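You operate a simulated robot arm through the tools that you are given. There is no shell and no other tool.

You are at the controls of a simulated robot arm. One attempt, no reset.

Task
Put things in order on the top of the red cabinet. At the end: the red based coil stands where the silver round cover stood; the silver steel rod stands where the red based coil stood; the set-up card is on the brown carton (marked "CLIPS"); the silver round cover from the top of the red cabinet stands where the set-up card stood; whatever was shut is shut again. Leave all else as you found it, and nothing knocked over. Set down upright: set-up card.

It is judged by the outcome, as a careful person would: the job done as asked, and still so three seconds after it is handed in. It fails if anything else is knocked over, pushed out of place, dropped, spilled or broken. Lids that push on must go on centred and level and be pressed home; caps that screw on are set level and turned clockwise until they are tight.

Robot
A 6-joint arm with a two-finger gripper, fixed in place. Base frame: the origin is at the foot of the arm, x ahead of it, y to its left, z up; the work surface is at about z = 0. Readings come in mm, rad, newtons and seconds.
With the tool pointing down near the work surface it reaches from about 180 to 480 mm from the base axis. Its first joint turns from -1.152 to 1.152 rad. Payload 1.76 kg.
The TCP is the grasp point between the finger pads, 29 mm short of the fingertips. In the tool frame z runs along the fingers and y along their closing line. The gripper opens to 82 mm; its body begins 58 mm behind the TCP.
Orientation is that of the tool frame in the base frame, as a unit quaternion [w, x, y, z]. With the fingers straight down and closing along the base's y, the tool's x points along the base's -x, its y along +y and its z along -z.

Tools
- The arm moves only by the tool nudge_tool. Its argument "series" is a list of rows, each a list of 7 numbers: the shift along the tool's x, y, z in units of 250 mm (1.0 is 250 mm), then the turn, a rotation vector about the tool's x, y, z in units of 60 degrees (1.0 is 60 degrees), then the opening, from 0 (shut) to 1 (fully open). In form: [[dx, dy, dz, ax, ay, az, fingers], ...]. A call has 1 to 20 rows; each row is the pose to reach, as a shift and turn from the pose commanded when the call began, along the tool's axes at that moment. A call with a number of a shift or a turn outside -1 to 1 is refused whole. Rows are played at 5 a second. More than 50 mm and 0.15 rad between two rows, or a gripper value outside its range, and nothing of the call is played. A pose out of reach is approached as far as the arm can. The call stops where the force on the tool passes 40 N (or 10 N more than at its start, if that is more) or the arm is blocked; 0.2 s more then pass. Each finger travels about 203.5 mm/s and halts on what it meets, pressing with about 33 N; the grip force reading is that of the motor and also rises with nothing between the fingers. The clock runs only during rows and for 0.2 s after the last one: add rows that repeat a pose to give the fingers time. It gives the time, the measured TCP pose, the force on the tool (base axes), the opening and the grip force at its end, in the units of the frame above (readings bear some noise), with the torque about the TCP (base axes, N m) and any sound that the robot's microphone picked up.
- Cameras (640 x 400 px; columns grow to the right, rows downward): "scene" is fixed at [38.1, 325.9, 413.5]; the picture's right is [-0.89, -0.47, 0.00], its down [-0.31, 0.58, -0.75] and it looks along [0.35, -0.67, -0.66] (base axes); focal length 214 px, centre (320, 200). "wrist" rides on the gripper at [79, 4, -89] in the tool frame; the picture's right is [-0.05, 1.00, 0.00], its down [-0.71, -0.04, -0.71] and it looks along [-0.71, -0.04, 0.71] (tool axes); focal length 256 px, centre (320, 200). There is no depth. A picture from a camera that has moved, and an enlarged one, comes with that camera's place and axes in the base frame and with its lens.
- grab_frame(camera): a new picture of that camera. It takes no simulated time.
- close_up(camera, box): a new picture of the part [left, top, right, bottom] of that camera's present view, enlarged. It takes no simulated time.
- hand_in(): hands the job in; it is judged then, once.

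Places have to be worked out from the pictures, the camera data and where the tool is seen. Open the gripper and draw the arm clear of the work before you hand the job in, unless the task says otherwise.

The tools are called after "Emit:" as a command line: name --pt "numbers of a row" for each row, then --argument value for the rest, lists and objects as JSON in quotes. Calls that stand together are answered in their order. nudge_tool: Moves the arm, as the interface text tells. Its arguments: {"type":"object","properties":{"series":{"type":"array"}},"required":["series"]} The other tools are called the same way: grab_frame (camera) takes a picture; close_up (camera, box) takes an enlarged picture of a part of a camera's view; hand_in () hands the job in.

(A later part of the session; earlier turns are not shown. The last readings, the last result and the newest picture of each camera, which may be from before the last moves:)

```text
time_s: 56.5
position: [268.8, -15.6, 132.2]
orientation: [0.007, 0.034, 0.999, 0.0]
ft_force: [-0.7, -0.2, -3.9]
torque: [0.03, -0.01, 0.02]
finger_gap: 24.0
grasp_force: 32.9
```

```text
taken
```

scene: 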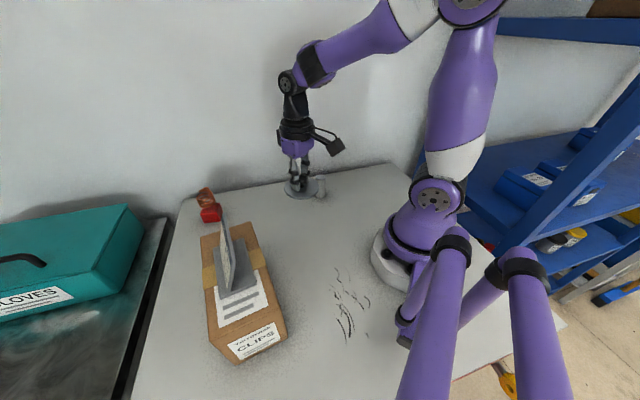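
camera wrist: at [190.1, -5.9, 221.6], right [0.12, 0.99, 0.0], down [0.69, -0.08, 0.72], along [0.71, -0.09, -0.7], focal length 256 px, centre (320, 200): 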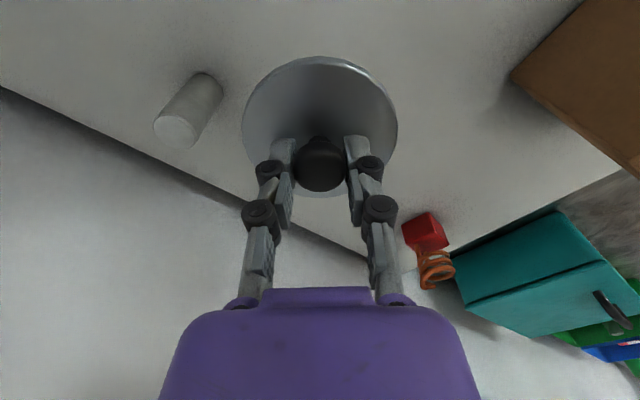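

Held level. I move over the card's old spot (target cover centre (351.5,28)) and lower to about 8 mm above the table.

Emit:
nudge_tool --pt "-0.108 0.066 0 0 0.004 0 0.1" --pt "-0.217 0.131 0 0 0.008 0 0.1" --pt "-0.325 0.197 0 0 0.01 0 0.1" --pt "-0.325 0.197 0.1 0 0.01 0 0.1" --pt "-0.325 0.197 0.2 0 0.01 0 0.1" --pt "-0.325 0.197 0.26 0 0.01 0 0.1" --pt "-0.325 0.197 0.31 0 0.01 0 0.1" --pt "-0.325 0.197 0.31 0 0.01 0 0.1"

Emit:
grab_frame --camera "wrist"

Emit:
close_up --camera "scene" --box '[220, 130, 340, 240]'

```text
time_s: 58.3
position: [355.0, 27.7, 55.1]
orientation: [0.001, 0.035, 0.999, 0.0]
ft_force: [-0.6, -0.2, -3.4]
torque: [-0.02, -0.01, 0.0]
finger_gap: 24.3
grasp_force: 32.7
```

```text
taken
camera wrist: at [276.0, 37.2, 145.1], right [0.12, 0.99, 0.0], down [0.7, -0.09, 0.71], along [0.7, -0.09, -0.71], focal length 256 px, centre (320, 200)
```

wrist: 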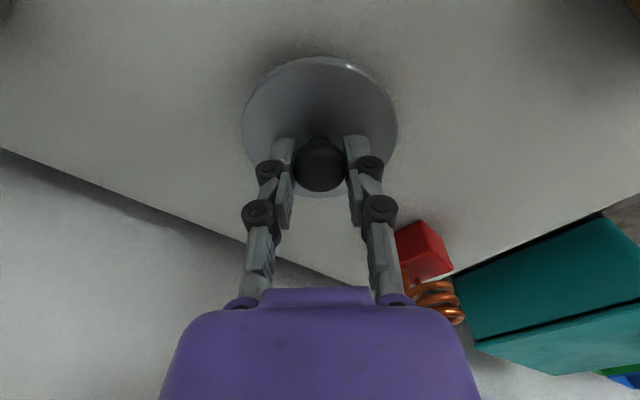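

```text
3.64 times, centred on (280, 185) of scene
camera zoom: at [38.1, 325.9, 413.5], right [-0.89, -0.47, 0.0], down [-0.31, 0.58, -0.75], along [0.35, -0.67, -0.66], focal length 780 px, centre (466, 254)
```

zoom: 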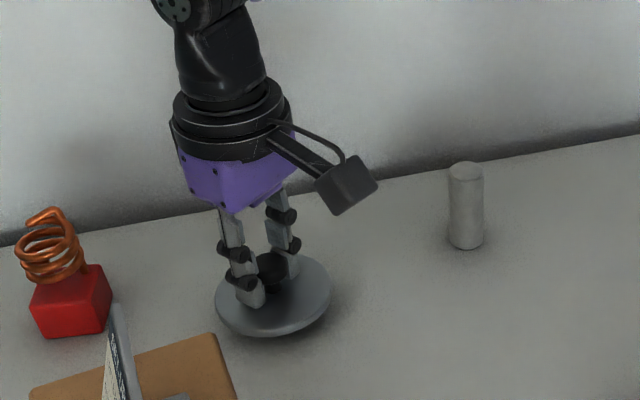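

The cover hovers near (354,28). I shift 2 mm back and lower toward the table.

Emit:
nudge_tool --pt "0.008 0 0.012 0 0 0 0.1" --pt "0.008 0 0.024 0 0 0 0.1" --pt "0.008 0 0.032 0 0 0 0.1" --pt "0.008 0 0.032 0 0 0 0.1"

```text
time_s: 59.3
position: [351.9, 27.4, 47.9]
orientation: [0.002, 0.034, 0.999, 0.0]
ft_force: [0.5, 0.0, -2.3]
torque: [-0.02, -0.02, 0.01]
finger_gap: 24.2
grasp_force: 33.2
```

Still carrying its weight (−2.3 N). I lower in 1 mm steps until the table takes the load.

Emit:
nudge_tool --pt "0 0 0.004 0 0 0 0.1" --pt "0 0 0.007 0 0 0 0.1" --pt "0 0 0.007 0 0 0 0.1"

```text
time_s: 60.1
position: [352.5, 28.0, 46.9]
orientation: [0.002, 0.036, 0.999, -0.001]
ft_force: [0.6, 0.2, -3.9]
torque: [0.03, 0.0, 0.01]
finger_gap: 24.4
grasp_force: 32.9
```

Emit:
nudge_tool --pt "0 0 0.004 0 0 0 0.1" --pt "0 0 0.007 0 0 0 0.1" --pt "0 0 0.007 0 0 0 0.1"

Emit:
close_up --camera "scene" --box '[240, 170, 310, 230]'

```text
time_s: 60.9
position: [353.5, 28.5, 44.7]
orientation: [0.002, 0.035, 0.999, 0.0]
ft_force: [-7.7, -1.1, 16.8]
torque: [-0.04, 0.01, 0.0]
finger_gap: 24.0
grasp_force: 33.3
```

```text
6.67 times, centred on (275, 200) of scene
camera zoom: at [38.1, 325.9, 413.5], right [-0.89, -0.47, 0.0], down [-0.31, 0.58, -0.75], along [0.35, -0.67, -0.66], focal length 1430 px, centre (620, 200)
```

zoom: 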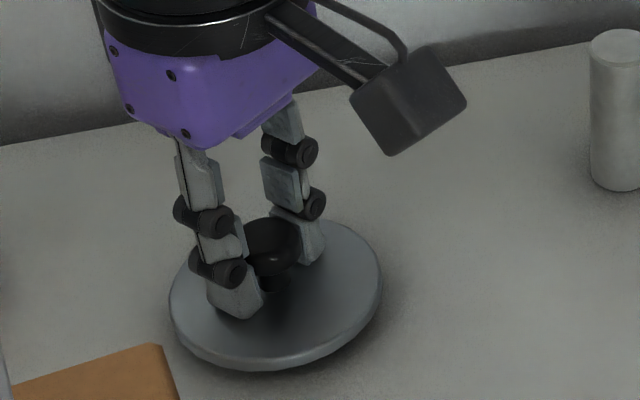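

The cover is down (17 N). I ease up 1 mm, open the fingers step by step and rise straight up clear of the knob.

Emit:
nudge_tool --pt "0 0 -0.005 0 0 0 0.1" --pt "0 0 -0.005 0 0 0 0.32" --pt "0 0 -0.006 0 0 0 0.36" --pt "0 0 -0.007 0 0 0 0.42" --pt "0 0 -0.008 0 0 0 0.5" --pt "0 0 -0.008 0 0 0 0.6" --pt "0 0 -0.008 0 0 0 0.65" --pt "0 0 -0.05 0 0 0 0.65" --pt "0 0 -0.12 0 0 0 0.65" --pt "0 0 -0.2 0 0 0 0.65" --pt "0 0 -0.28 0 0 0 0.65" --pt "0 0 -0.28 0 0 0 0.65"

Emit:
grab_frame --camera "wrist"

Emit:
grab_frame --camera "scene"

```text
time_s: 63.5
position: [352.7, 28.2, 116.9]
orientation: [0.001, 0.035, 0.999, 0.0]
ft_force: [-0.4, -0.6, -0.5]
torque: [-0.02, 0.0, -0.04]
finger_gap: 53.1
grasp_force: 0.1
```

```text
taken
camera wrist: at [274.4, 37.7, 206.3], right [0.12, 0.99, 0.0], down [0.7, -0.09, 0.71], along [0.7, -0.09, -0.71], focal length 256 px, centre (320, 200)
```

wrist: 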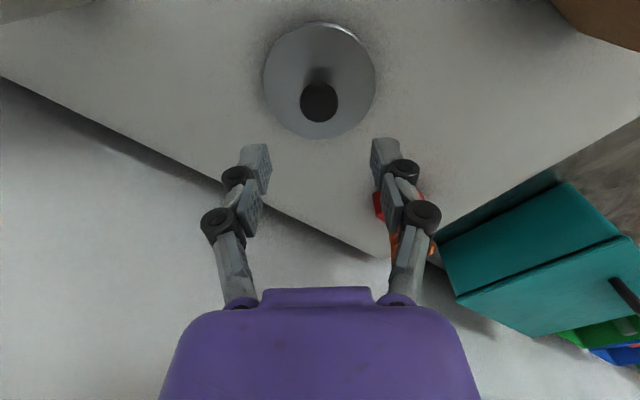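

```text
taken
```

scene: 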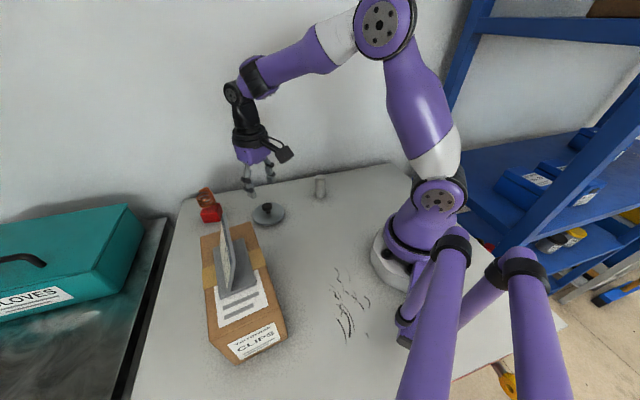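

The cover stands at about (353,28) and the old card spot is filled. Next is the coil: I turn the tool in place to yaw 36.8° (aligned with the red block's faces) and look at the coil.

Emit:
nudge_tool --pt "0 0 0 0 0 -0.113 0.75" --pt "0 0 0 0 0 -0.227 0.75" --pt "0 0 0 0 0 -0.34 0.75" --pt "0 0 0 0 0 -0.453 0.75" --pt "0 0 0 0 0 -0.567 0.75" --pt "0 0 0 0 0 -0.68 0.75" --pt "0 0 0 0 0 -0.68 0.75"

Emit:
grab_frame --camera "wrist"

Emit:
close_up --camera "wrist" --box '[230, 150, 390, 290]'

```text
time_s: 65.1
position: [352.0, 27.2, 116.5]
orientation: [0.001, -0.316, 0.949, -0.001]
ft_force: [-0.9, -0.2, -0.6]
torque: [0.01, 0.02, 0.0]
finger_gap: 61.4
grasp_force: 0.1
```

```text
taken
camera wrist: at [286.7, -16.9, 205.1], right [-0.56, 0.83, 0.0], down [0.59, 0.39, 0.71], along [0.59, 0.39, -0.71], focal length 256 px, centre (320, 200)
```

wrist: 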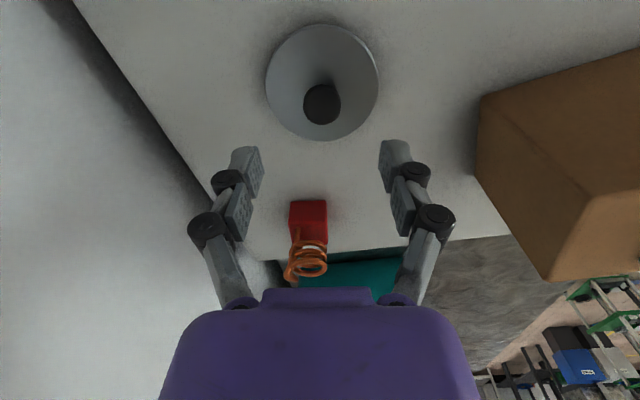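

```text
2.86 times, centred on (310, 220) of wrist
camera zoom: at [286.7, -16.9, 205.1], right [-0.56, 0.83, 0.0], down [0.59, 0.39, 0.71], along [0.59, 0.39, -0.71], focal length 731 px, centre (349, 143)
```

zoom: 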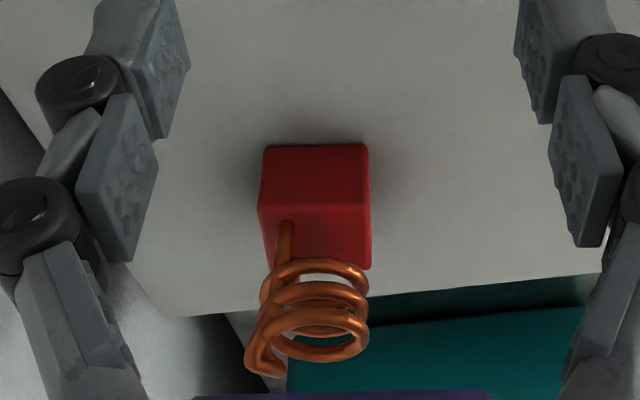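

The rings (≈39.5 mm) are slightly narrower than the red block (≈41 mm); only the hook at the top sticks out. I'll grip the block with the tool tilted 28° outward so the gripper stays behind the coil. First the pre-grasp pose, 100 mm back along the approach line.

Emit:
nudge_tool --pt "-0.07 -0.013 -0.004 0 -0.093 0 0.75" --pt "-0.141 -0.026 -0.009 0 -0.187 0 0.75" --pt "-0.211 -0.04 -0.013 0 -0.28 0 0.75" --pt "-0.282 -0.053 -0.018 0 -0.374 0 0.75" --pt "-0.352 -0.066 -0.022 0 -0.467 0 0.75" --pt "-0.352 -0.066 -0.022 0 -0.467 0 0.75"

Emit:
grab_frame --camera "wrist"

Emit:
grab_frame --camera "scene"

```text
time_s: 66.5
position: [433.7, 67.0, 118.8]
orientation: [0.231, -0.308, 0.92, 0.076]
ft_force: [1.1, -0.6, -0.8]
torque: [0.02, 0.0, -0.01]
finger_gap: 61.5
grasp_force: 0.1
```

```text
taken
camera wrist: at [342.1, 2.9, 160.5], right [-0.56, 0.83, 0.02], down [0.25, 0.14, 0.96], along [0.79, 0.54, -0.29], focal length 256 px, centre (320, 200)
```

wrist: 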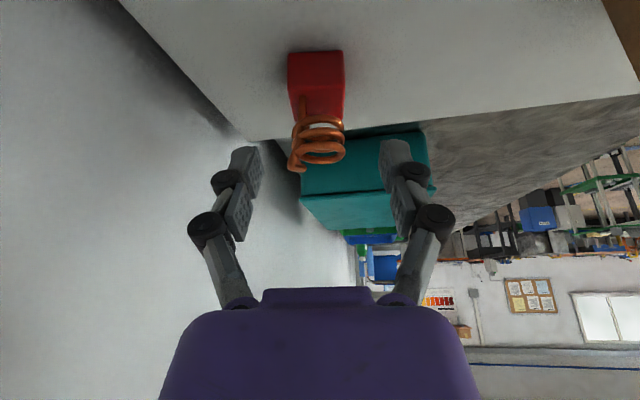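

```text
taken
```

scene: 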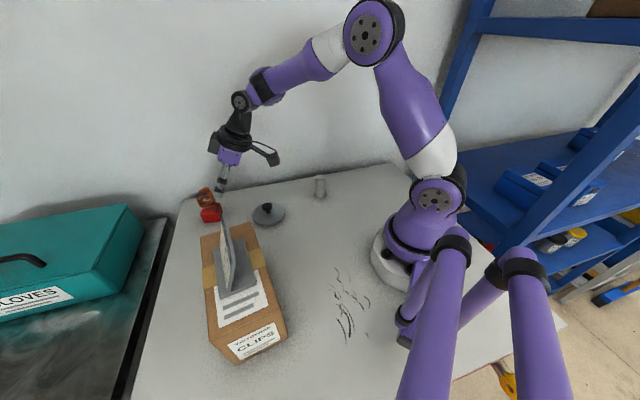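

The tilted pre-grasp pose is reached. I enlarge the view to check the lateral alignment of the block between the fingers.

Emit:
close_up --camera "wrist" --box '[230, 30, 410, 190]'

Emit:
close_up --camera "scene" --box '[180, 110, 300, 230]'

```text
2.50 times, centred on (320, 110) of wrist
camera zoom: at [342.1, 2.9, 160.5], right [-0.56, 0.83, 0.02], down [0.25, 0.14, 0.96], along [0.79, 0.54, -0.29], focal length 640 px, centre (320, 425)
```

zoom: 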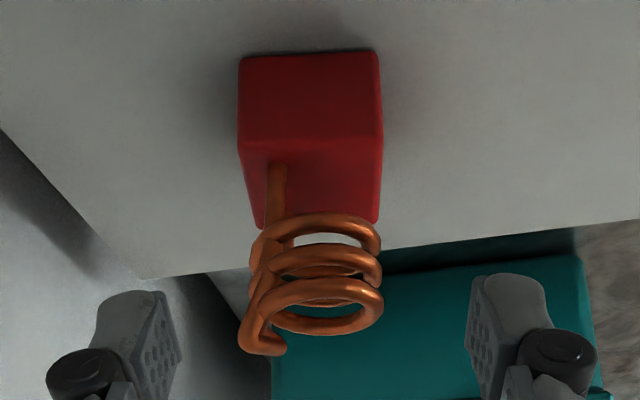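

```text
3.33 times, centred on (240, 170) of scene
camera zoom: at [38.1, 325.9, 413.5], right [-0.89, -0.47, 0.0], down [-0.31, 0.58, -0.75], along [0.35, -0.67, -0.66], focal length 715 px, centre (587, 300)
```

zoom: 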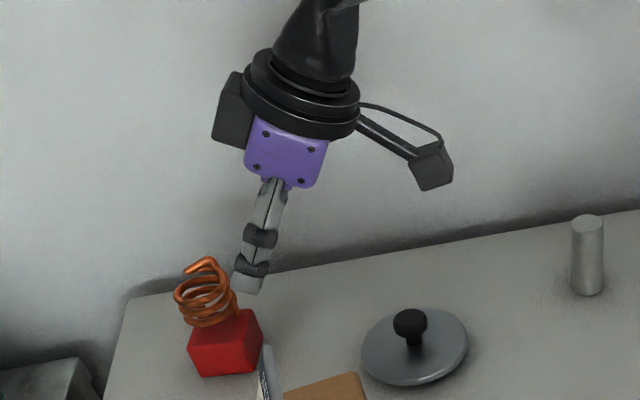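

The block is 2.4 mm off to the tool's −y and about 59 mm ahead. I correct that and advance 72 mm along the approach axis, then check again.

Emit:
nudge_tool --pt "-0.005 -0.01 0.075 0 0 0 0.75" --pt "-0.009 -0.01 0.15 0 0 0 0.75" --pt "-0.009 -0.01 0.225 0 0 0 0.75" --pt "-0.009 -0.01 0.29 0 0 0 0.75" --pt "-0.009 -0.01 0.29 0 0 0 0.75"

Emit:
grab_frame --camera "wrist"

Emit:
close_up --camera "scene" --box '[180, 110, 300, 230]'

```text
time_s: 67.7
position: [464.5, 86.1, 58.8]
orientation: [0.23, -0.306, 0.921, 0.075]
ft_force: [0.8, -0.3, 0.0]
torque: [0.0, 0.0, 0.01]
finger_gap: 61.6
grasp_force: 0.1
```

```text
taken
camera wrist: at [372.6, 22.0, 99.4], right [-0.56, 0.83, 0.02], down [0.25, 0.15, 0.96], along [0.79, 0.54, -0.29], focal length 256 px, centre (320, 200)
```

wrist: 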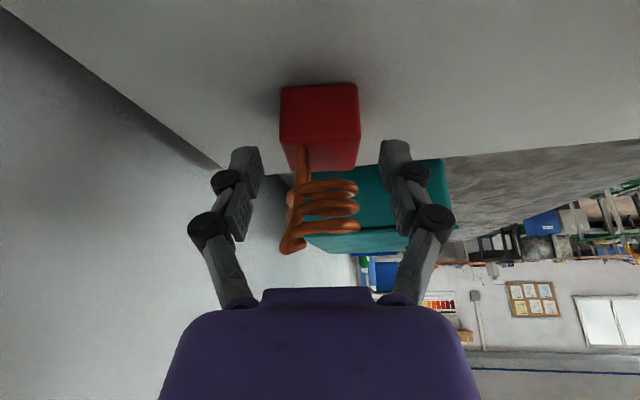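

```text
3.33 times, centred on (240, 170) of scene
camera zoom: at [38.1, 325.9, 413.5], right [-0.89, -0.47, 0.0], down [-0.31, 0.58, -0.75], along [0.35, -0.67, -0.66], focal length 715 px, centre (587, 300)
```

zoom: 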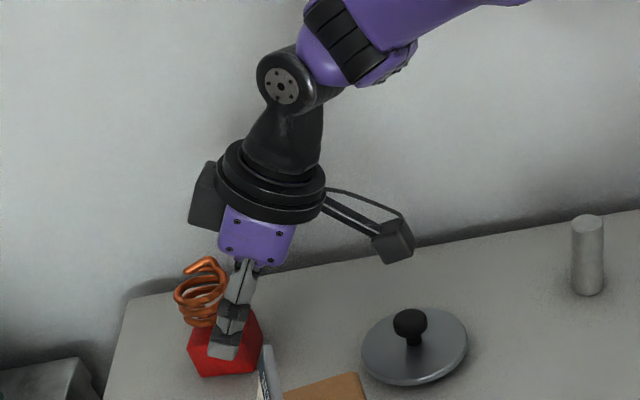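

Aligned within 1 mm. I advance the last 28 mm (with 2 mm forward correction) so the tips flank the block.

Emit:
nudge_tool --pt "-0.002 0 0.04 0 0 0 0.72" --pt "-0.004 0 0.08 0 0 0 0.7" --pt "-0.007 0 0.114 0 0 0 0.68" --pt "-0.007 0 0.114 0 0 0 0.68"

Emit:
grab_frame --camera "wrist"

Emit:
close_up --camera "scene" --box '[180, 150, 270, 230]'

```text
time_s: 68.7
position: [476.1, 95.7, 32.8]
orientation: [0.231, -0.307, 0.92, 0.076]
ft_force: [-0.3, -0.2, -0.4]
torque: [-0.01, -0.03, 0.01]
finger_gap: 55.8
grasp_force: 0.0
```

```text
taken
camera wrist: at [383.8, 31.2, 74.8], right [-0.56, 0.83, 0.02], down [0.25, 0.15, 0.96], along [0.79, 0.54, -0.29], focal length 256 px, centre (320, 200)
```

wrist: 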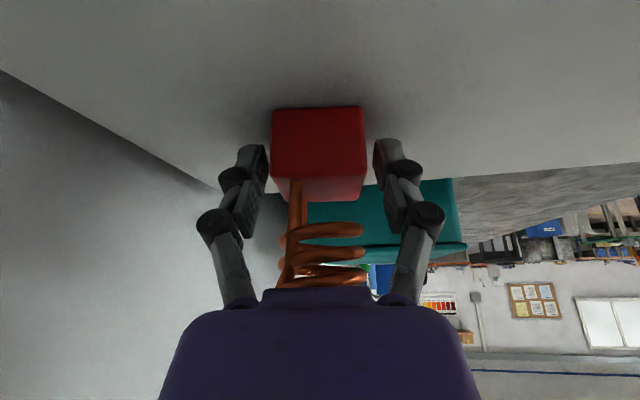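

```text
5.00 times, centred on (225, 190) of scene
camera zoom: at [38.1, 325.9, 413.5], right [-0.89, -0.47, 0.0], down [-0.31, 0.58, -0.75], along [0.35, -0.67, -0.66], focal length 1072 px, centre (795, 250)
```

zoom: 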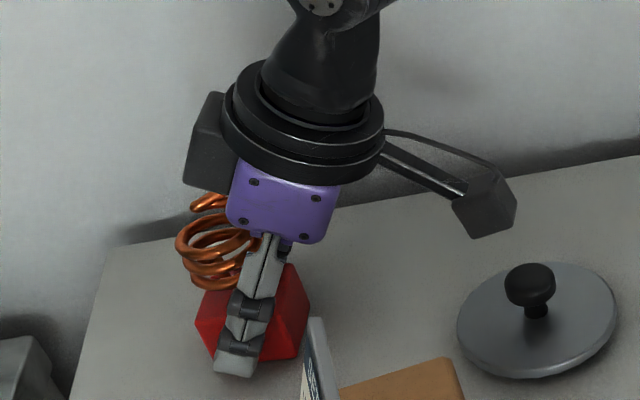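

The tips flank the block with no contact. I close gradually on the block.

Emit:
nudge_tool --pt "0 0 0 0 0 0 0.63" --pt "0 0 0 0 0 0 0.59" --pt "0 0 0 0 0 0 0.56" --pt "0 0 0 0 0 0 0.54" --pt "0 0 0 0 0 0 0.525" --pt "0 0 0 0 0 0 0.51" --pt "0 0 0 0 0 0 0.495" --pt "0 0 0 0 0 0 0.48" --pt "0 0 0 0 0 0 0.4" --pt "0 0 0 0 0 0 0.3" --pt "0 0 0 0 0 0 0.3"

Emit:
grab_frame --camera "wrist"

Emit:
close_up --camera "scene" --box '[180, 150, 270, 230]'

```text
time_s: 71.1
position: [475.6, 94.2, 34.3]
orientation: [0.23, -0.307, 0.92, 0.075]
ft_force: [-1.1, -1.2, 3.6]
torque: [-0.02, 0.05, 0.0]
finger_gap: 41.2
grasp_force: 33.3
```

```text
taken
camera wrist: at [383.8, 31.1, 75.1], right [-0.56, 0.83, 0.02], down [0.25, 0.15, 0.96], along [0.79, 0.54, -0.29], focal length 256 px, centre (320, 200)
```

wrist: 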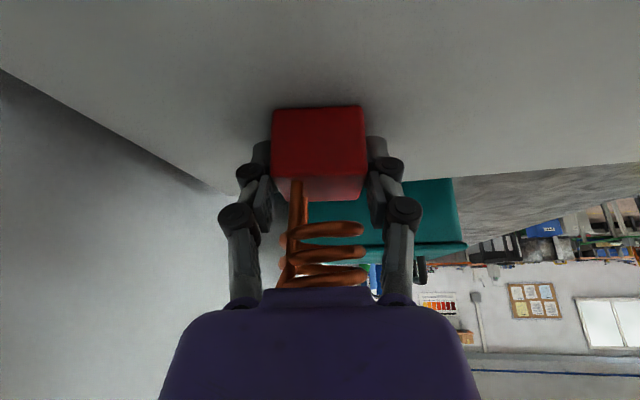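

```text
5.00 times, centred on (225, 190) of scene
camera zoom: at [38.1, 325.9, 413.5], right [-0.89, -0.47, 0.0], down [-0.31, 0.58, -0.75], along [0.35, -0.67, -0.66], focal length 1072 px, centre (795, 250)
```

zoom: 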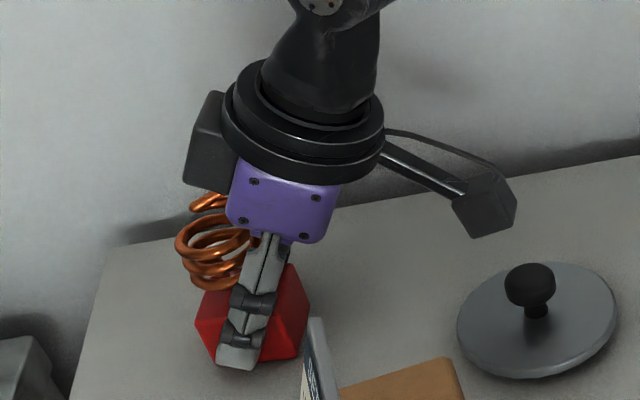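

Gripped the block firmly (41.2 mm, 33 N). I lift straight up 6 mm and check.

Emit:
nudge_tool --pt "-0.004 0 -0.007 0 0 0 0.3" --pt "-0.008 0 -0.014 0 0 0 0.3" --pt "-0.0113 0 -0.0212 0 0 0 0.3" --pt "-0.0113 0 -0.0212 0 0 0 0.3"

Emit:
grab_frame --camera "wrist"

Emit:
close_up --camera "scene" --box '[180, 150, 270, 230]'

```text
time_s: 72.1
position: [475.6, 95.5, 38.0]
orientation: [0.23, -0.308, 0.92, 0.076]
ft_force: [0.0, 0.0, -1.0]
torque: [-0.02, -0.02, 0.01]
finger_gap: 41.6
grasp_force: 32.9
```

```text
taken
camera wrist: at [383.3, 31.9, 80.8], right [-0.56, 0.83, 0.02], down [0.25, 0.15, 0.96], along [0.79, 0.54, -0.29], focal length 256 px, centre (320, 200)
```

wrist: 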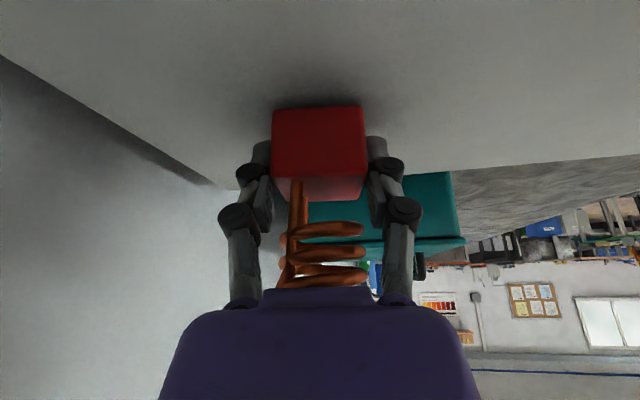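

```text
5.00 times, centred on (225, 190) of scene
camera zoom: at [38.1, 325.9, 413.5], right [-0.89, -0.47, 0.0], down [-0.31, 0.58, -0.75], along [0.35, -0.67, -0.66], focal length 1072 px, centre (795, 250)
```

zoom: 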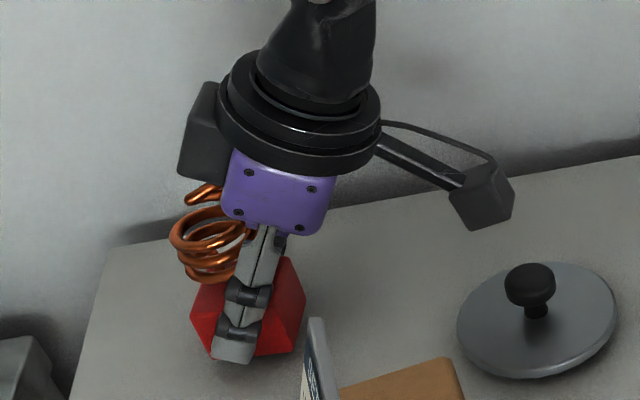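

The coil comes up steadily. I lift it to TCP z≈130 (coil bottom ≈96), clear of everything on the table.

Emit:
nudge_tool --pt "-0.0434 0 -0.0812 0 0 0 0.3" --pt "-0.0868 0 -0.1624 0 0 0 0.3" --pt "-0.1302 0 -0.2436 0 0 0 0.3" --pt "-0.1736 0 -0.3248 0 0 0 0.3" --pt "-0.1736 0 -0.3248 0 0 0 0.3"

Emit:
grab_frame --camera "scene"

```text
time_s: 73.3
position: [475.5, 95.9, 132.6]
orientation: [0.23, -0.306, 0.921, 0.076]
ft_force: [0.1, 0.2, -1.3]
torque: [-0.02, 0.04, -0.01]
finger_gap: 41.2
grasp_force: 32.8
```

```text
taken
```

scene: 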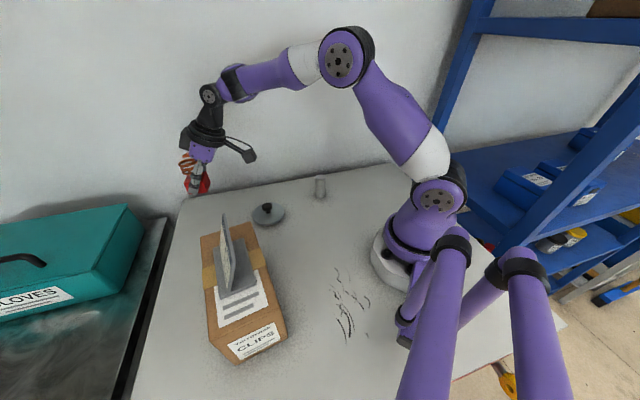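

I carry the coil upright toward (340,0), turning it about the vertical by −60° on the way.

Emit:
nudge_tool --pt "0.073 0.003 -0.039 0.059 0 0.11 0.3" --pt "0.146 0.006 -0.078 0.118 0 0.221 0.3" --pt "0.219 0.009 -0.117 0.176 0 0.331 0.3" --pt "0.292 0.012 -0.156 0.235 0 0.442 0.3" --pt "0.366 0.015 -0.196 0.294 0 0.552 0.3" --pt "0.439 0.018 -0.235 0.353 0 0.663 0.3" --pt "0.512 0.021 -0.274 0.411 0 0.773 0.3" --pt "0.585 0.024 -0.313 0.47 0 0.8835 0.3" --pt "0.585 0.024 -0.313 0.47 0 0.8835 0.3"

Emit:
grab_frame --camera "scene"

Emit:
grab_frame --camera "wrist"

```text
time_s: 75.3
position: [337.2, 1.0, 132.5]
orientation: [0.239, 0.196, 0.95, -0.049]
ft_force: [0.3, -0.6, -2.0]
torque: [0.0, -0.03, -0.01]
finger_gap: 41.4
grasp_force: 33.1
```

```text
taken
```

scene: 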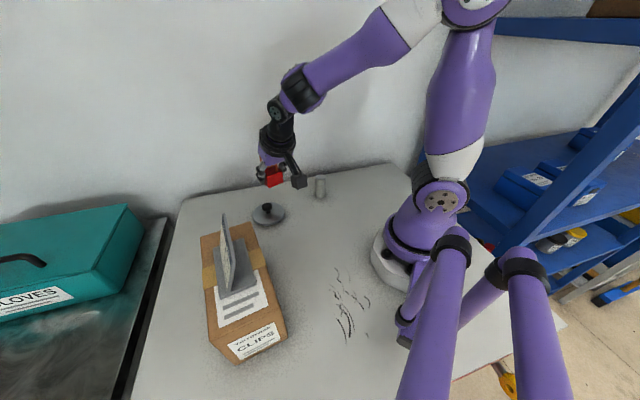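

```text
taken
camera wrist: at [237.1, 49.0, 174.5], right [0.44, 0.9, 0.03], down [0.25, -0.15, 0.96], along [0.86, -0.41, -0.29], focal length 256 px, centre (320, 200)
```

wrist: 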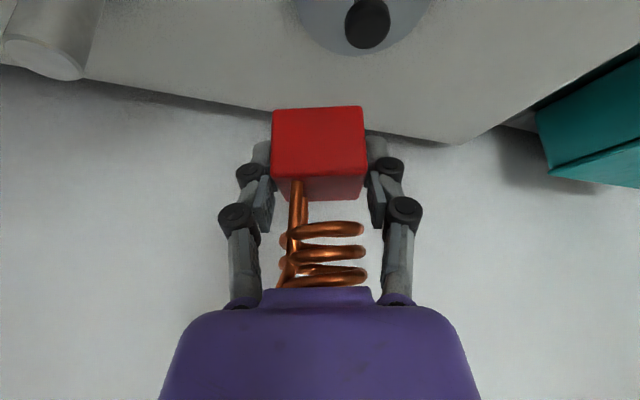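

Good. I continue to (230,-70), turning a further −39°.

Emit:
nudge_tool --pt "0.05 -0.086 -0.025 0.061 0 0.114 0.3" --pt "0.1 -0.172 -0.05 0.122 0 0.228 0.3" --pt "0.151 -0.258 -0.076 0.184 0 0.342 0.3" --pt "0.201 -0.344 -0.101 0.245 0 0.456 0.3" --pt "0.251 -0.43 -0.126 0.306 0 0.57 0.3" --pt "0.251 -0.43 -0.126 0.306 0 0.57 0.3"

Emit:
grab_frame --camera "scene"

```text
time_s: 76.7
position: [232.6, -70.3, 130.9]
orientation: [0.209, 0.5, 0.831, -0.125]
ft_force: [0.5, 0.0, -1.9]
torque: [0.0, 0.02, -0.02]
finger_gap: 41.6
grasp_force: 33.2
```

```text
taken
```

scene: 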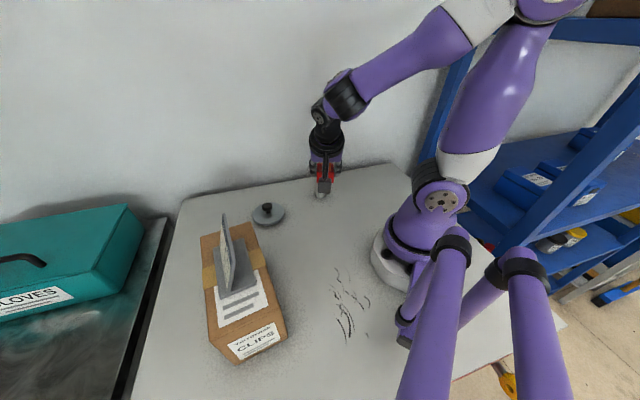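

Next leg: to a hover over the cover's old place, TCP (130,-193,115), turning another −40°.

Emit:
nudge_tool --pt "-0.031 -0.099 0.028 0.053 0 0.099 0.3" --pt "-0.062 -0.197 0.057 0.106 0 0.198 0.3" --pt "-0.092 -0.296 0.085 0.16 0 0.298 0.3" --pt "-0.123 -0.395 0.114 0.213 0 0.397 0.3" --pt "-0.154 -0.493 0.142 0.266 0 0.496 0.3" --pt "-0.185 -0.592 0.171 0.319 -0.001 0.595 0.3" --pt "-0.185 -0.592 0.171 0.319 -0.001 0.595 0.3"

Emit:
grab_frame --camera "scene"

Emit:
grab_frame --camera "wrist"

```text
time_s: 78.3
position: [129.6, -192.6, 112.6]
orientation: [0.152, 0.757, 0.607, -0.19]
ft_force: [0.6, -0.7, -2.1]
torque: [0.03, -0.01, -0.01]
finger_gap: 41.2
grasp_force: 32.7
```

```text
taken
```

scene: 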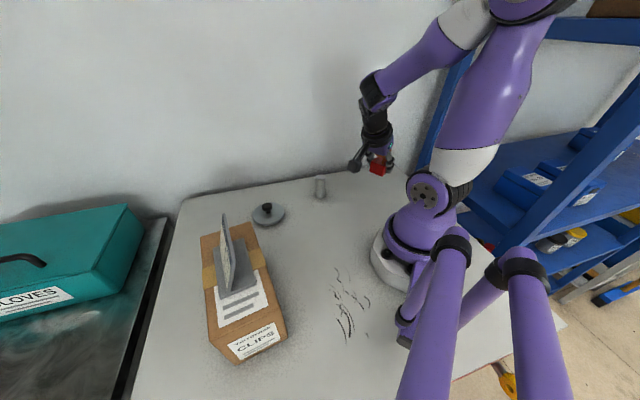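

```text
taken
camera wrist: at [158.9, -85.4, 155.1], right [0.96, -0.26, 0.02], down [-0.1, -0.27, 0.96], along [-0.25, -0.93, -0.29], focal length 256 px, centre (320, 200)
```

wrist: 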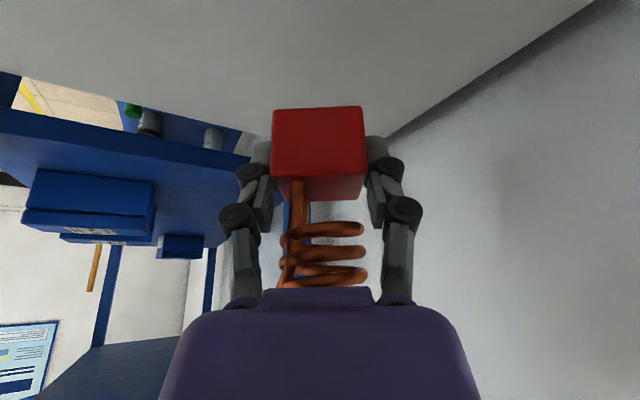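

Everything is free here. I lower to TCP z≈45 (block ≈11 mm above the table) over the target, turning −13° more to keep the arm comfortable.

Emit:
nudge_tool --pt "0.031 0.003 0.06 0.026 0 0.048 0.3" --pt "0.062 0.006 0.12 0.051 0 0.096 0.3" --pt "0.093 0.009 0.18 0.077 0 0.143 0.3" --pt "0.124 0.012 0.24 0.102 0 0.191 0.3" --pt "0.124 0.012 0.24 0.102 0 0.191 0.3"

Emit:
grab_frame --camera "wrist"

Emit:
close_up --camera "scene" --box '[310, 110, 440, 220]'

```text
time_s: 79.5
position: [130.9, -194.3, 47.8]
orientation: [0.13, 0.821, 0.516, -0.207]
ft_force: [0.5, 0.1, -0.3]
torque: [0.0, 0.05, -0.02]
finger_gap: 41.5
grasp_force: 32.8
```

```text
taken
camera wrist: at [184.7, -95.8, 88.8], right [0.88, -0.47, 0.03], down [-0.16, -0.24, 0.96], along [-0.45, -0.85, -0.29], focal length 256 px, centre (320, 200)
```

wrist: 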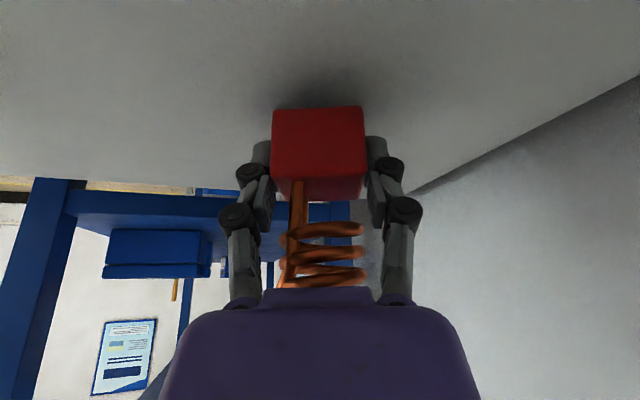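

```text
3.64 times, centred on (375, 165) of scene
camera zoom: at [38.1, 325.9, 413.5], right [-0.89, -0.47, 0.0], down [-0.31, 0.58, -0.75], along [0.35, -0.67, -0.66], focal length 780 px, centre (120, 327)
```

zoom: 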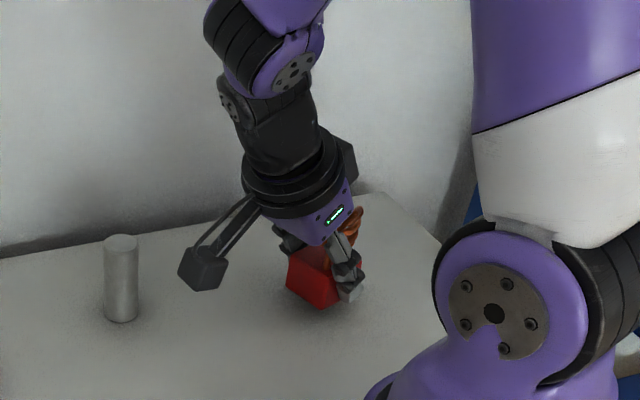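

Target alignment looks right (block centre ≈(127,-202)). I lower 11 mm straight down, then continue with small steps.

Emit:
nudge_tool --pt "0.007 0 0.013 0 0 0 0.3" --pt "0.014 0 0.026 0 0 0 0.3" --pt "0.0209 0 0.0387 0 0 0 0.3" --pt "0.0209 0 0.0387 0 0 0 0.3"

```text
time_s: 80.5
position: [130.7, -194.6, 36.3]
orientation: [0.13, 0.82, 0.517, -0.206]
ft_force: [0.3, 0.1, -2.1]
torque: [0.0, -0.02, -0.02]
finger_gap: 41.4
grasp_force: 33.2
```

Still hanging free (−2 N). I lower another 2 mm.

Emit:
nudge_tool --pt "0.002 0 0.0035 0 0 0 0.3" --pt "0.0038 0 0.007 0 0 0 0.3" --pt "0.0038 0 0.007 0 0 0 0.3"

Emit:
close_up --camera "wrist" --box '[220, 60, 420, 220]'

```text
time_s: 81.3
position: [132.5, -193.5, 32.8]
orientation: [0.13, 0.821, 0.517, -0.206]
ft_force: [-1.0, 2.9, 10.0]
torque: [0.32, 0.06, -0.01]
finger_gap: 41.5
grasp_force: 32.8
```

```text
2.50 times, centred on (320, 140) of wrist
camera zoom: at [184.8, -95.7, 74.8], right [0.88, -0.47, 0.03], down [-0.16, -0.24, 0.96], along [-0.45, -0.85, -0.29], focal length 640 px, centre (320, 350)
```

zoom: 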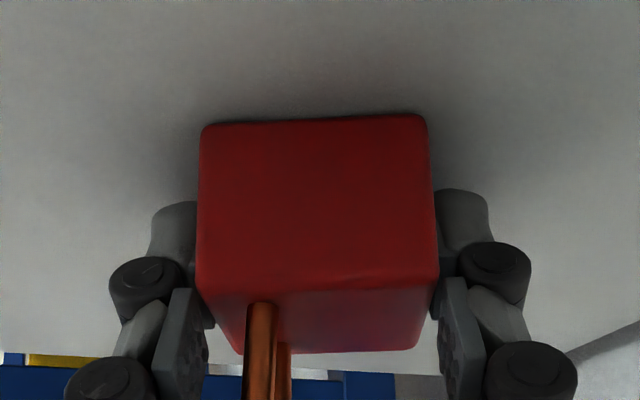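

The block is on the table (10 N). I ease up 0.5 mm, open gradually, and then back out along the approach line.

Emit:
nudge_tool --pt "-0.001 0 -0.002 0 0 0 0.3" --pt "-0.001 0 -0.002 0 0 0 0.51" --pt "-0.001 0 -0.002 0 0 0 0.53" --pt "-0.001 0 -0.002 0 0 0 0.56" --pt "-0.001 0 -0.002 0 0 0 0.62" --pt "-0.001 0 -0.002 0 0 0 0.7" --pt "-0.001 0 -0.002 0 0 0 0.75" --pt "-0.001 0 -0.06 0 0 0 0.75" --pt "-0.001 0 -0.14 0 0 0 0.75" --pt "-0.001 0 -0.24 0 0 0 0.75" --pt "-0.001 0 -0.34 0 0 0 0.75" --pt "-0.001 0 -0.34 0 0 0 0.75"

Emit:
grab_frame --camera "wrist"

Emit:
grab_frame --camera "scene"

```text
time_s: 83.9
position: [149.7, -160.3, 109.3]
orientation: [0.129, 0.821, 0.517, -0.206]
ft_force: [-0.1, -0.3, -0.4]
torque: [0.0, -0.01, 0.0]
finger_gap: 61.4
grasp_force: 0.1
```

```text
taken
camera wrist: at [202.4, -60.7, 149.8], right [0.88, -0.47, 0.03], down [-0.16, -0.24, 0.96], along [-0.45, -0.85, -0.29], focal length 256 px, centre (320, 200)
```

wrist: 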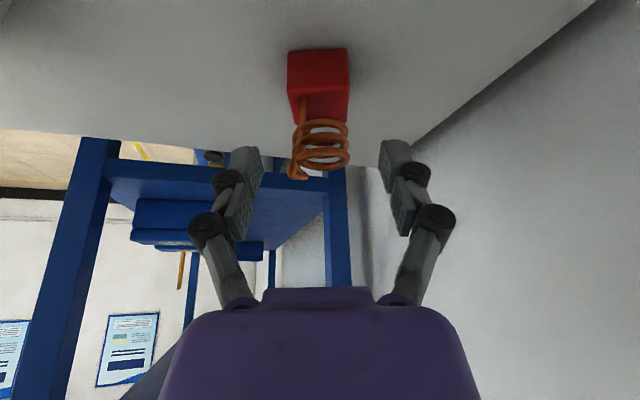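

```text
taken
```

scene: 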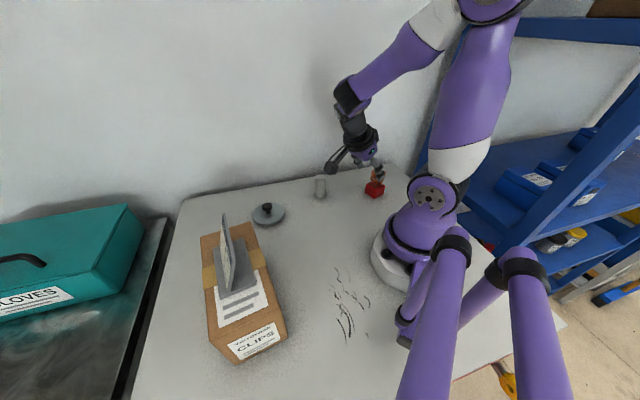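

The coil stands upright at the cover's old place. I back away further and start turning the tool toward the rod.

Emit:
nudge_tool --pt "0 0 -0.08 0 0 0 0.75" --pt "0.04 0.013 -0.115 -0.059 0 -0.11 0.75" --pt "0.08 0.026 -0.15 -0.118 0 -0.22 0.75" --pt "0.12 0.039 -0.185 -0.177 0 -0.331 0.75" --pt "0.16 0.051 -0.219 -0.236 0 -0.441 0.75" --pt "0.2 0.064 -0.254 -0.295 0 -0.551 0.75" --pt "0.24 0.077 -0.288 -0.354 -0.001 -0.662 0.75" --pt "0.24 0.077 -0.288 -0.354 -0.001 -0.662 0.75"

Emit:
grab_frame --camera "scene"

Emit:
grab_frame --camera "wrist"

```text
time_s: 85.7
position: [205.9, -88.4, 143.3]
orientation: [0.199, 0.559, 0.792, -0.142]
ft_force: [0.1, 0.3, -0.3]
torque: [0.0, -0.02, 0.02]
finger_gap: 61.6
grasp_force: 0.0
```

```text
taken
```

scene: 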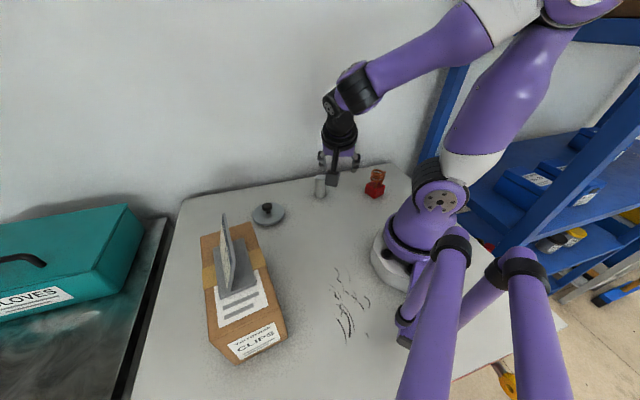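

```text
taken
camera wrist: at [172.7, 18.6, 184.5], right [0.96, 0.29, 0.02], down [0.06, -0.28, 0.96], along [0.29, -0.91, -0.29], focal length 256 px, centre (320, 200)
```

wrist: 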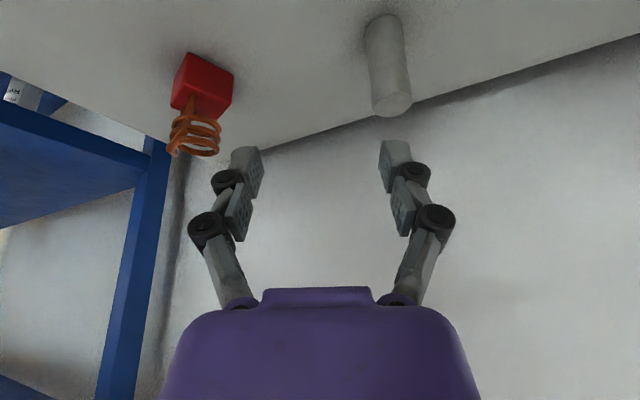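

I move to a pre-grasp above the rod, aligning the tool radially with 15° outward tilt.

Emit:
nudge_tool --pt "-0.008 0.019 0.018 -0.042 0.029 -0.107 0.75" --pt "-0.016 0.039 0.036 -0.084 0.058 -0.213 0.75" --pt "-0.024 0.058 0.054 -0.126 0.087 -0.32 0.75" --pt "-0.033 0.077 0.072 -0.168 0.116 -0.426 0.75" --pt "-0.041 0.096 0.09 -0.21 0.146 -0.533 0.75" --pt "-0.049 0.116 0.108 -0.252 0.175 -0.639 0.75" --pt "-0.057 0.135 0.126 -0.2936 0.2037 -0.7455 0.75" --pt "-0.057 0.135 0.126 -0.2936 0.2037 -0.7455 0.75"

Emit:
grab_frame --camera "wrist"

Emit:
grab_frame --camera "scene"

```text
time_s: 87.5
position: [244.8, -101.8, 122.1]
orientation: [0.128, 0.192, 0.973, -0.028]
ft_force: [-0.5, 1.0, -0.5]
torque: [0.03, -0.03, -0.03]
finger_gap: 61.3
grasp_force: 0.0
```

```text
taken
camera wrist: at [154.6, -60.6, 187.6], right [0.43, 0.9, 0.01], down [0.45, -0.22, 0.87], along [0.79, -0.37, -0.5], focal length 256 px, centre (320, 200)
```

wrist: 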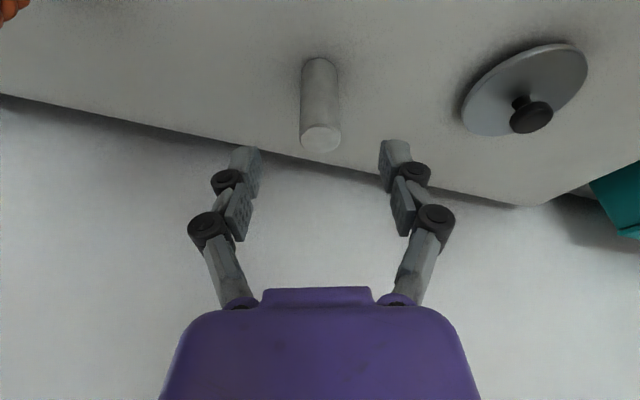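

```text
taken
```

scene: 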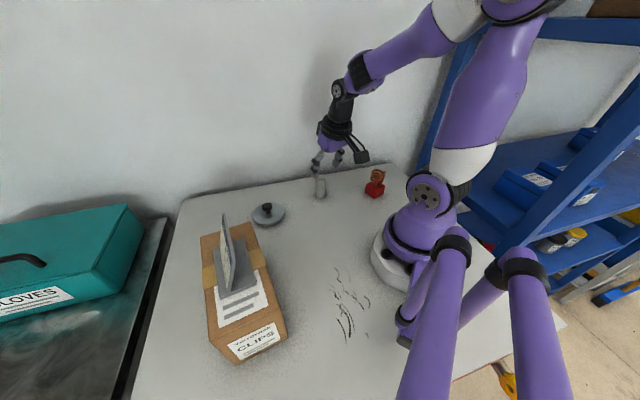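

I enlarge the rod to measure its offset from the tool axis.

Emit:
close_up --camera "wrist" --box '[250, 30, 390, 190]'

```text
2.50 times, centred on (320, 110) of wrist
camera zoom: at [154.6, -60.6, 187.6], right [0.43, 0.9, 0.01], down [0.45, -0.22, 0.87], along [0.79, -0.37, -0.5], focal length 640 px, centre (320, 425)
```

zoom: 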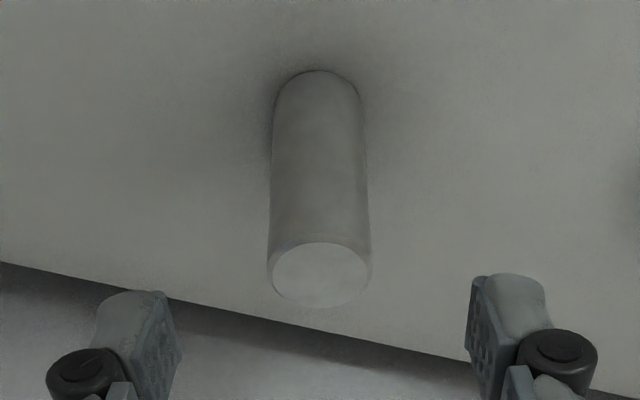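

The rod is centred laterally (−0.4 mm) and ~24 mm ahead of the TCP. I advance to put the TCP on the rod's axis at z≈45.

Emit:
nudge_tool --pt "-0.007 -0.001 0.08 0 0 0 0.75" --pt "-0.014 -0.002 0.16 0 0 0 0.75" --pt "-0.014 -0.002 0.24 0 0 0 0.7" --pt "-0.014 -0.002 0.29 0 0 0 0.65" --pt "-0.014 -0.002 0.323 0 0 0 0.6" --pt "-0.014 -0.002 0.323 0 0 0 0.6"

Emit:
grab_frame --camera "wrist"

Emit:
close_up --camera "scene" --box '[280, 110, 400, 210]'

```text
time_s: 88.9
position: [269.1, -113.2, 46.1]
orientation: [0.129, 0.193, 0.972, -0.028]
ft_force: [1.0, -0.4, -0.3]
torque: [0.01, 0.01, -0.02]
finger_gap: 49.0
grasp_force: 0.0
```

```text
taken
camera wrist: at [179.0, -70.6, 111.4], right [0.43, 0.9, 0.01], down [0.45, -0.22, 0.87], along [0.78, -0.37, -0.5], focal length 256 px, centre (320, 200)
```

wrist: 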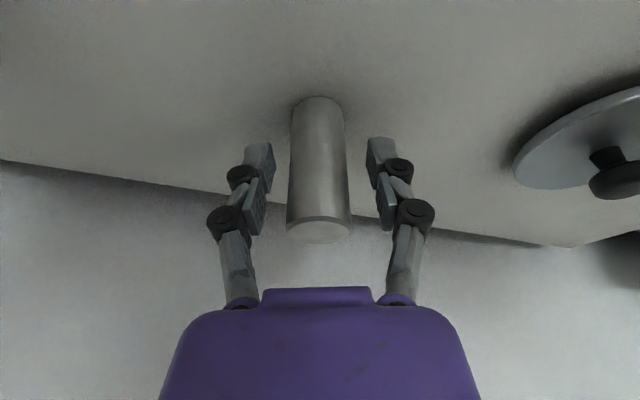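

```text
4.00 times, centred on (340, 160) of scene
camera zoom: at [38.1, 325.9, 413.5], right [-0.89, -0.47, 0.0], down [-0.31, 0.58, -0.75], along [0.35, -0.67, -0.66], focal length 858 px, centre (240, 360)
```

zoom: 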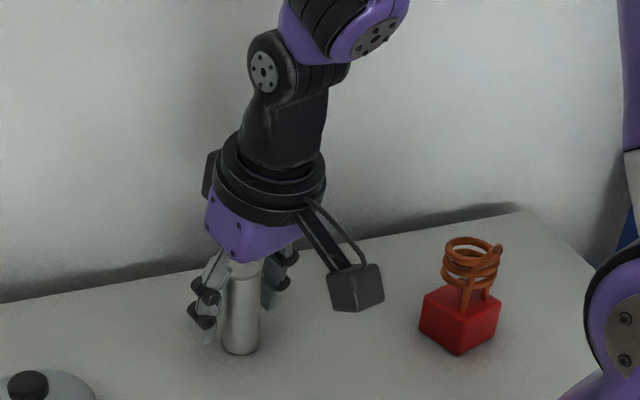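

The rod stands centred between the pads. I close gradually.

Emit:
nudge_tool --pt "0 0 0 0 0 0 0.5" --pt "0 0 0 0 0 0 0.43" --pt "0 0 0 0 0 0 0.39" --pt "0 0 0 0 0 0 0.37" --pt "0 0 0 0 0 0 0.35" --pt "0 0 0 0 0 0 0.335" --pt "0 0 0 0 0 0 0.32" --pt "0 0 0 0 0 0 0.3" --pt "0 0 0 0 0 0 0.2" --pt "0 0 0 0 0 0 0.1" --pt "0 0 0 0 0 0 0.1"

Emit:
grab_frame --camera "wrist"

Emit:
close_up --camera "scene" --box '[280, 110, 400, 210]'

```text
time_s: 91.3
position: [269.2, -113.0, 46.0]
orientation: [0.129, 0.192, 0.972, -0.028]
ft_force: [-2.8, -2.8, 4.7]
torque: [-0.08, 0.1, 0.0]
finger_gap: 27.1
grasp_force: 32.8
```

```text
taken
camera wrist: at [179.0, -70.6, 111.6], right [0.43, 0.9, 0.01], down [0.45, -0.22, 0.87], along [0.79, -0.37, -0.5], focal length 256 px, centre (320, 200)
```

wrist: 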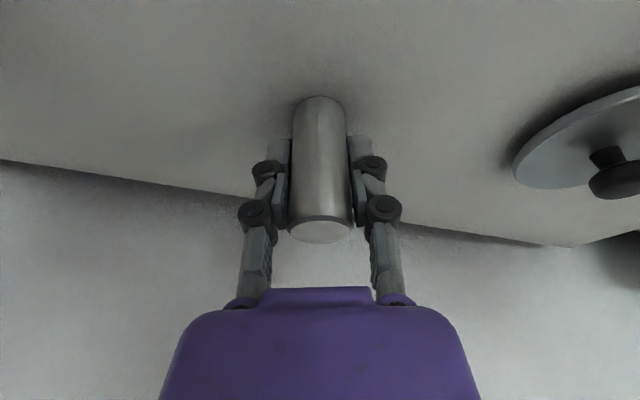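

```text
4.00 times, centred on (340, 160) of scene
camera zoom: at [38.1, 325.9, 413.5], right [-0.89, -0.47, 0.0], down [-0.31, 0.58, -0.75], along [0.35, -0.67, -0.66], focal length 858 px, centre (240, 360)
```

zoom: 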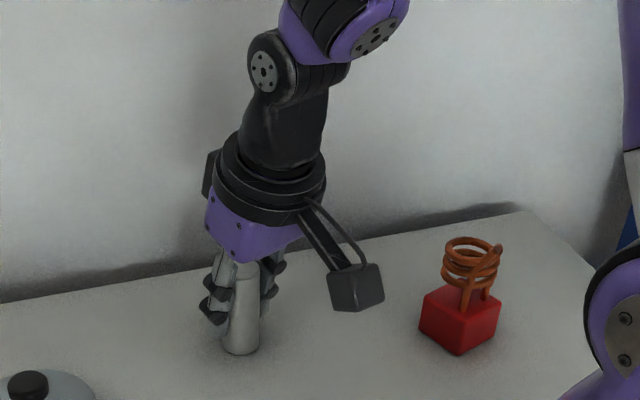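

Rod gripped (27.1 mm, 33 N). I lift 6 mm straight up and check.

Emit:
nudge_tool --pt "-0.002 0 -0.008 0 0 0 0.1" --pt "-0.0042 0 -0.0155 0 0 0 0.1" --pt "-0.0062 0 -0.0232 0 0 0 0.1" --pt "-0.0062 0 -0.0232 0 0 0 0.1"

Emit:
close_up --camera "scene" --box '[280, 110, 400, 210]'

Emit:
grab_frame --camera "wrist"

```text
time_s: 92.3
position: [267.1, -113.0, 51.3]
orientation: [0.129, 0.193, 0.972, -0.027]
ft_force: [-1.0, 0.7, -3.7]
torque: [0.0, -0.02, -0.01]
finger_gap: 26.9
grasp_force: 33.2
```

```text
4.00 times, centred on (340, 160) of scene
camera zoom: at [38.1, 325.9, 413.5], right [-0.89, -0.47, 0.0], down [-0.31, 0.58, -0.75], along [0.35, -0.67, -0.66], focal length 858 px, centre (240, 360)
```

zoom: 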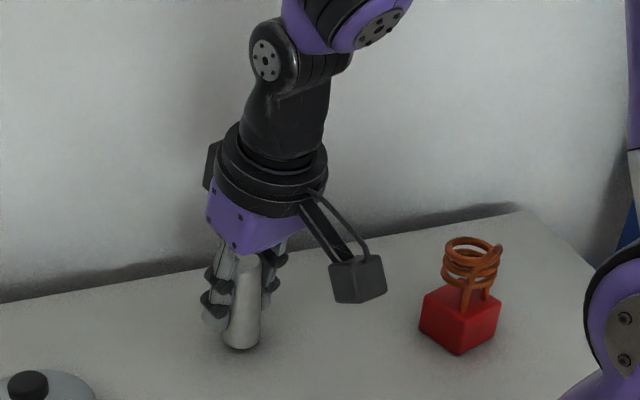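

```text
taken
camera wrist: at [178.4, -71.4, 117.3], right [0.43, 0.9, 0.01], down [0.45, -0.22, 0.87], along [0.78, -0.37, -0.5], focal length 256 px, centre (320, 200)
```

wrist: 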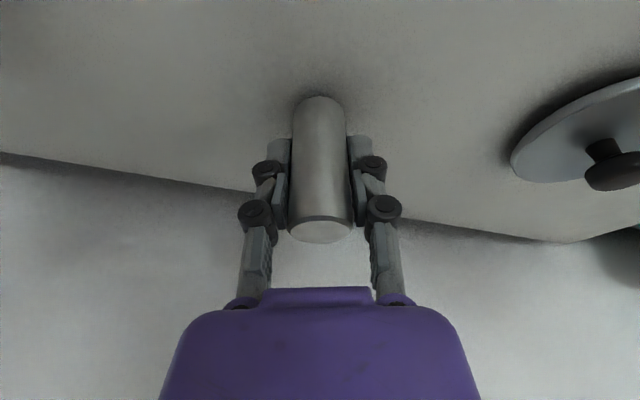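

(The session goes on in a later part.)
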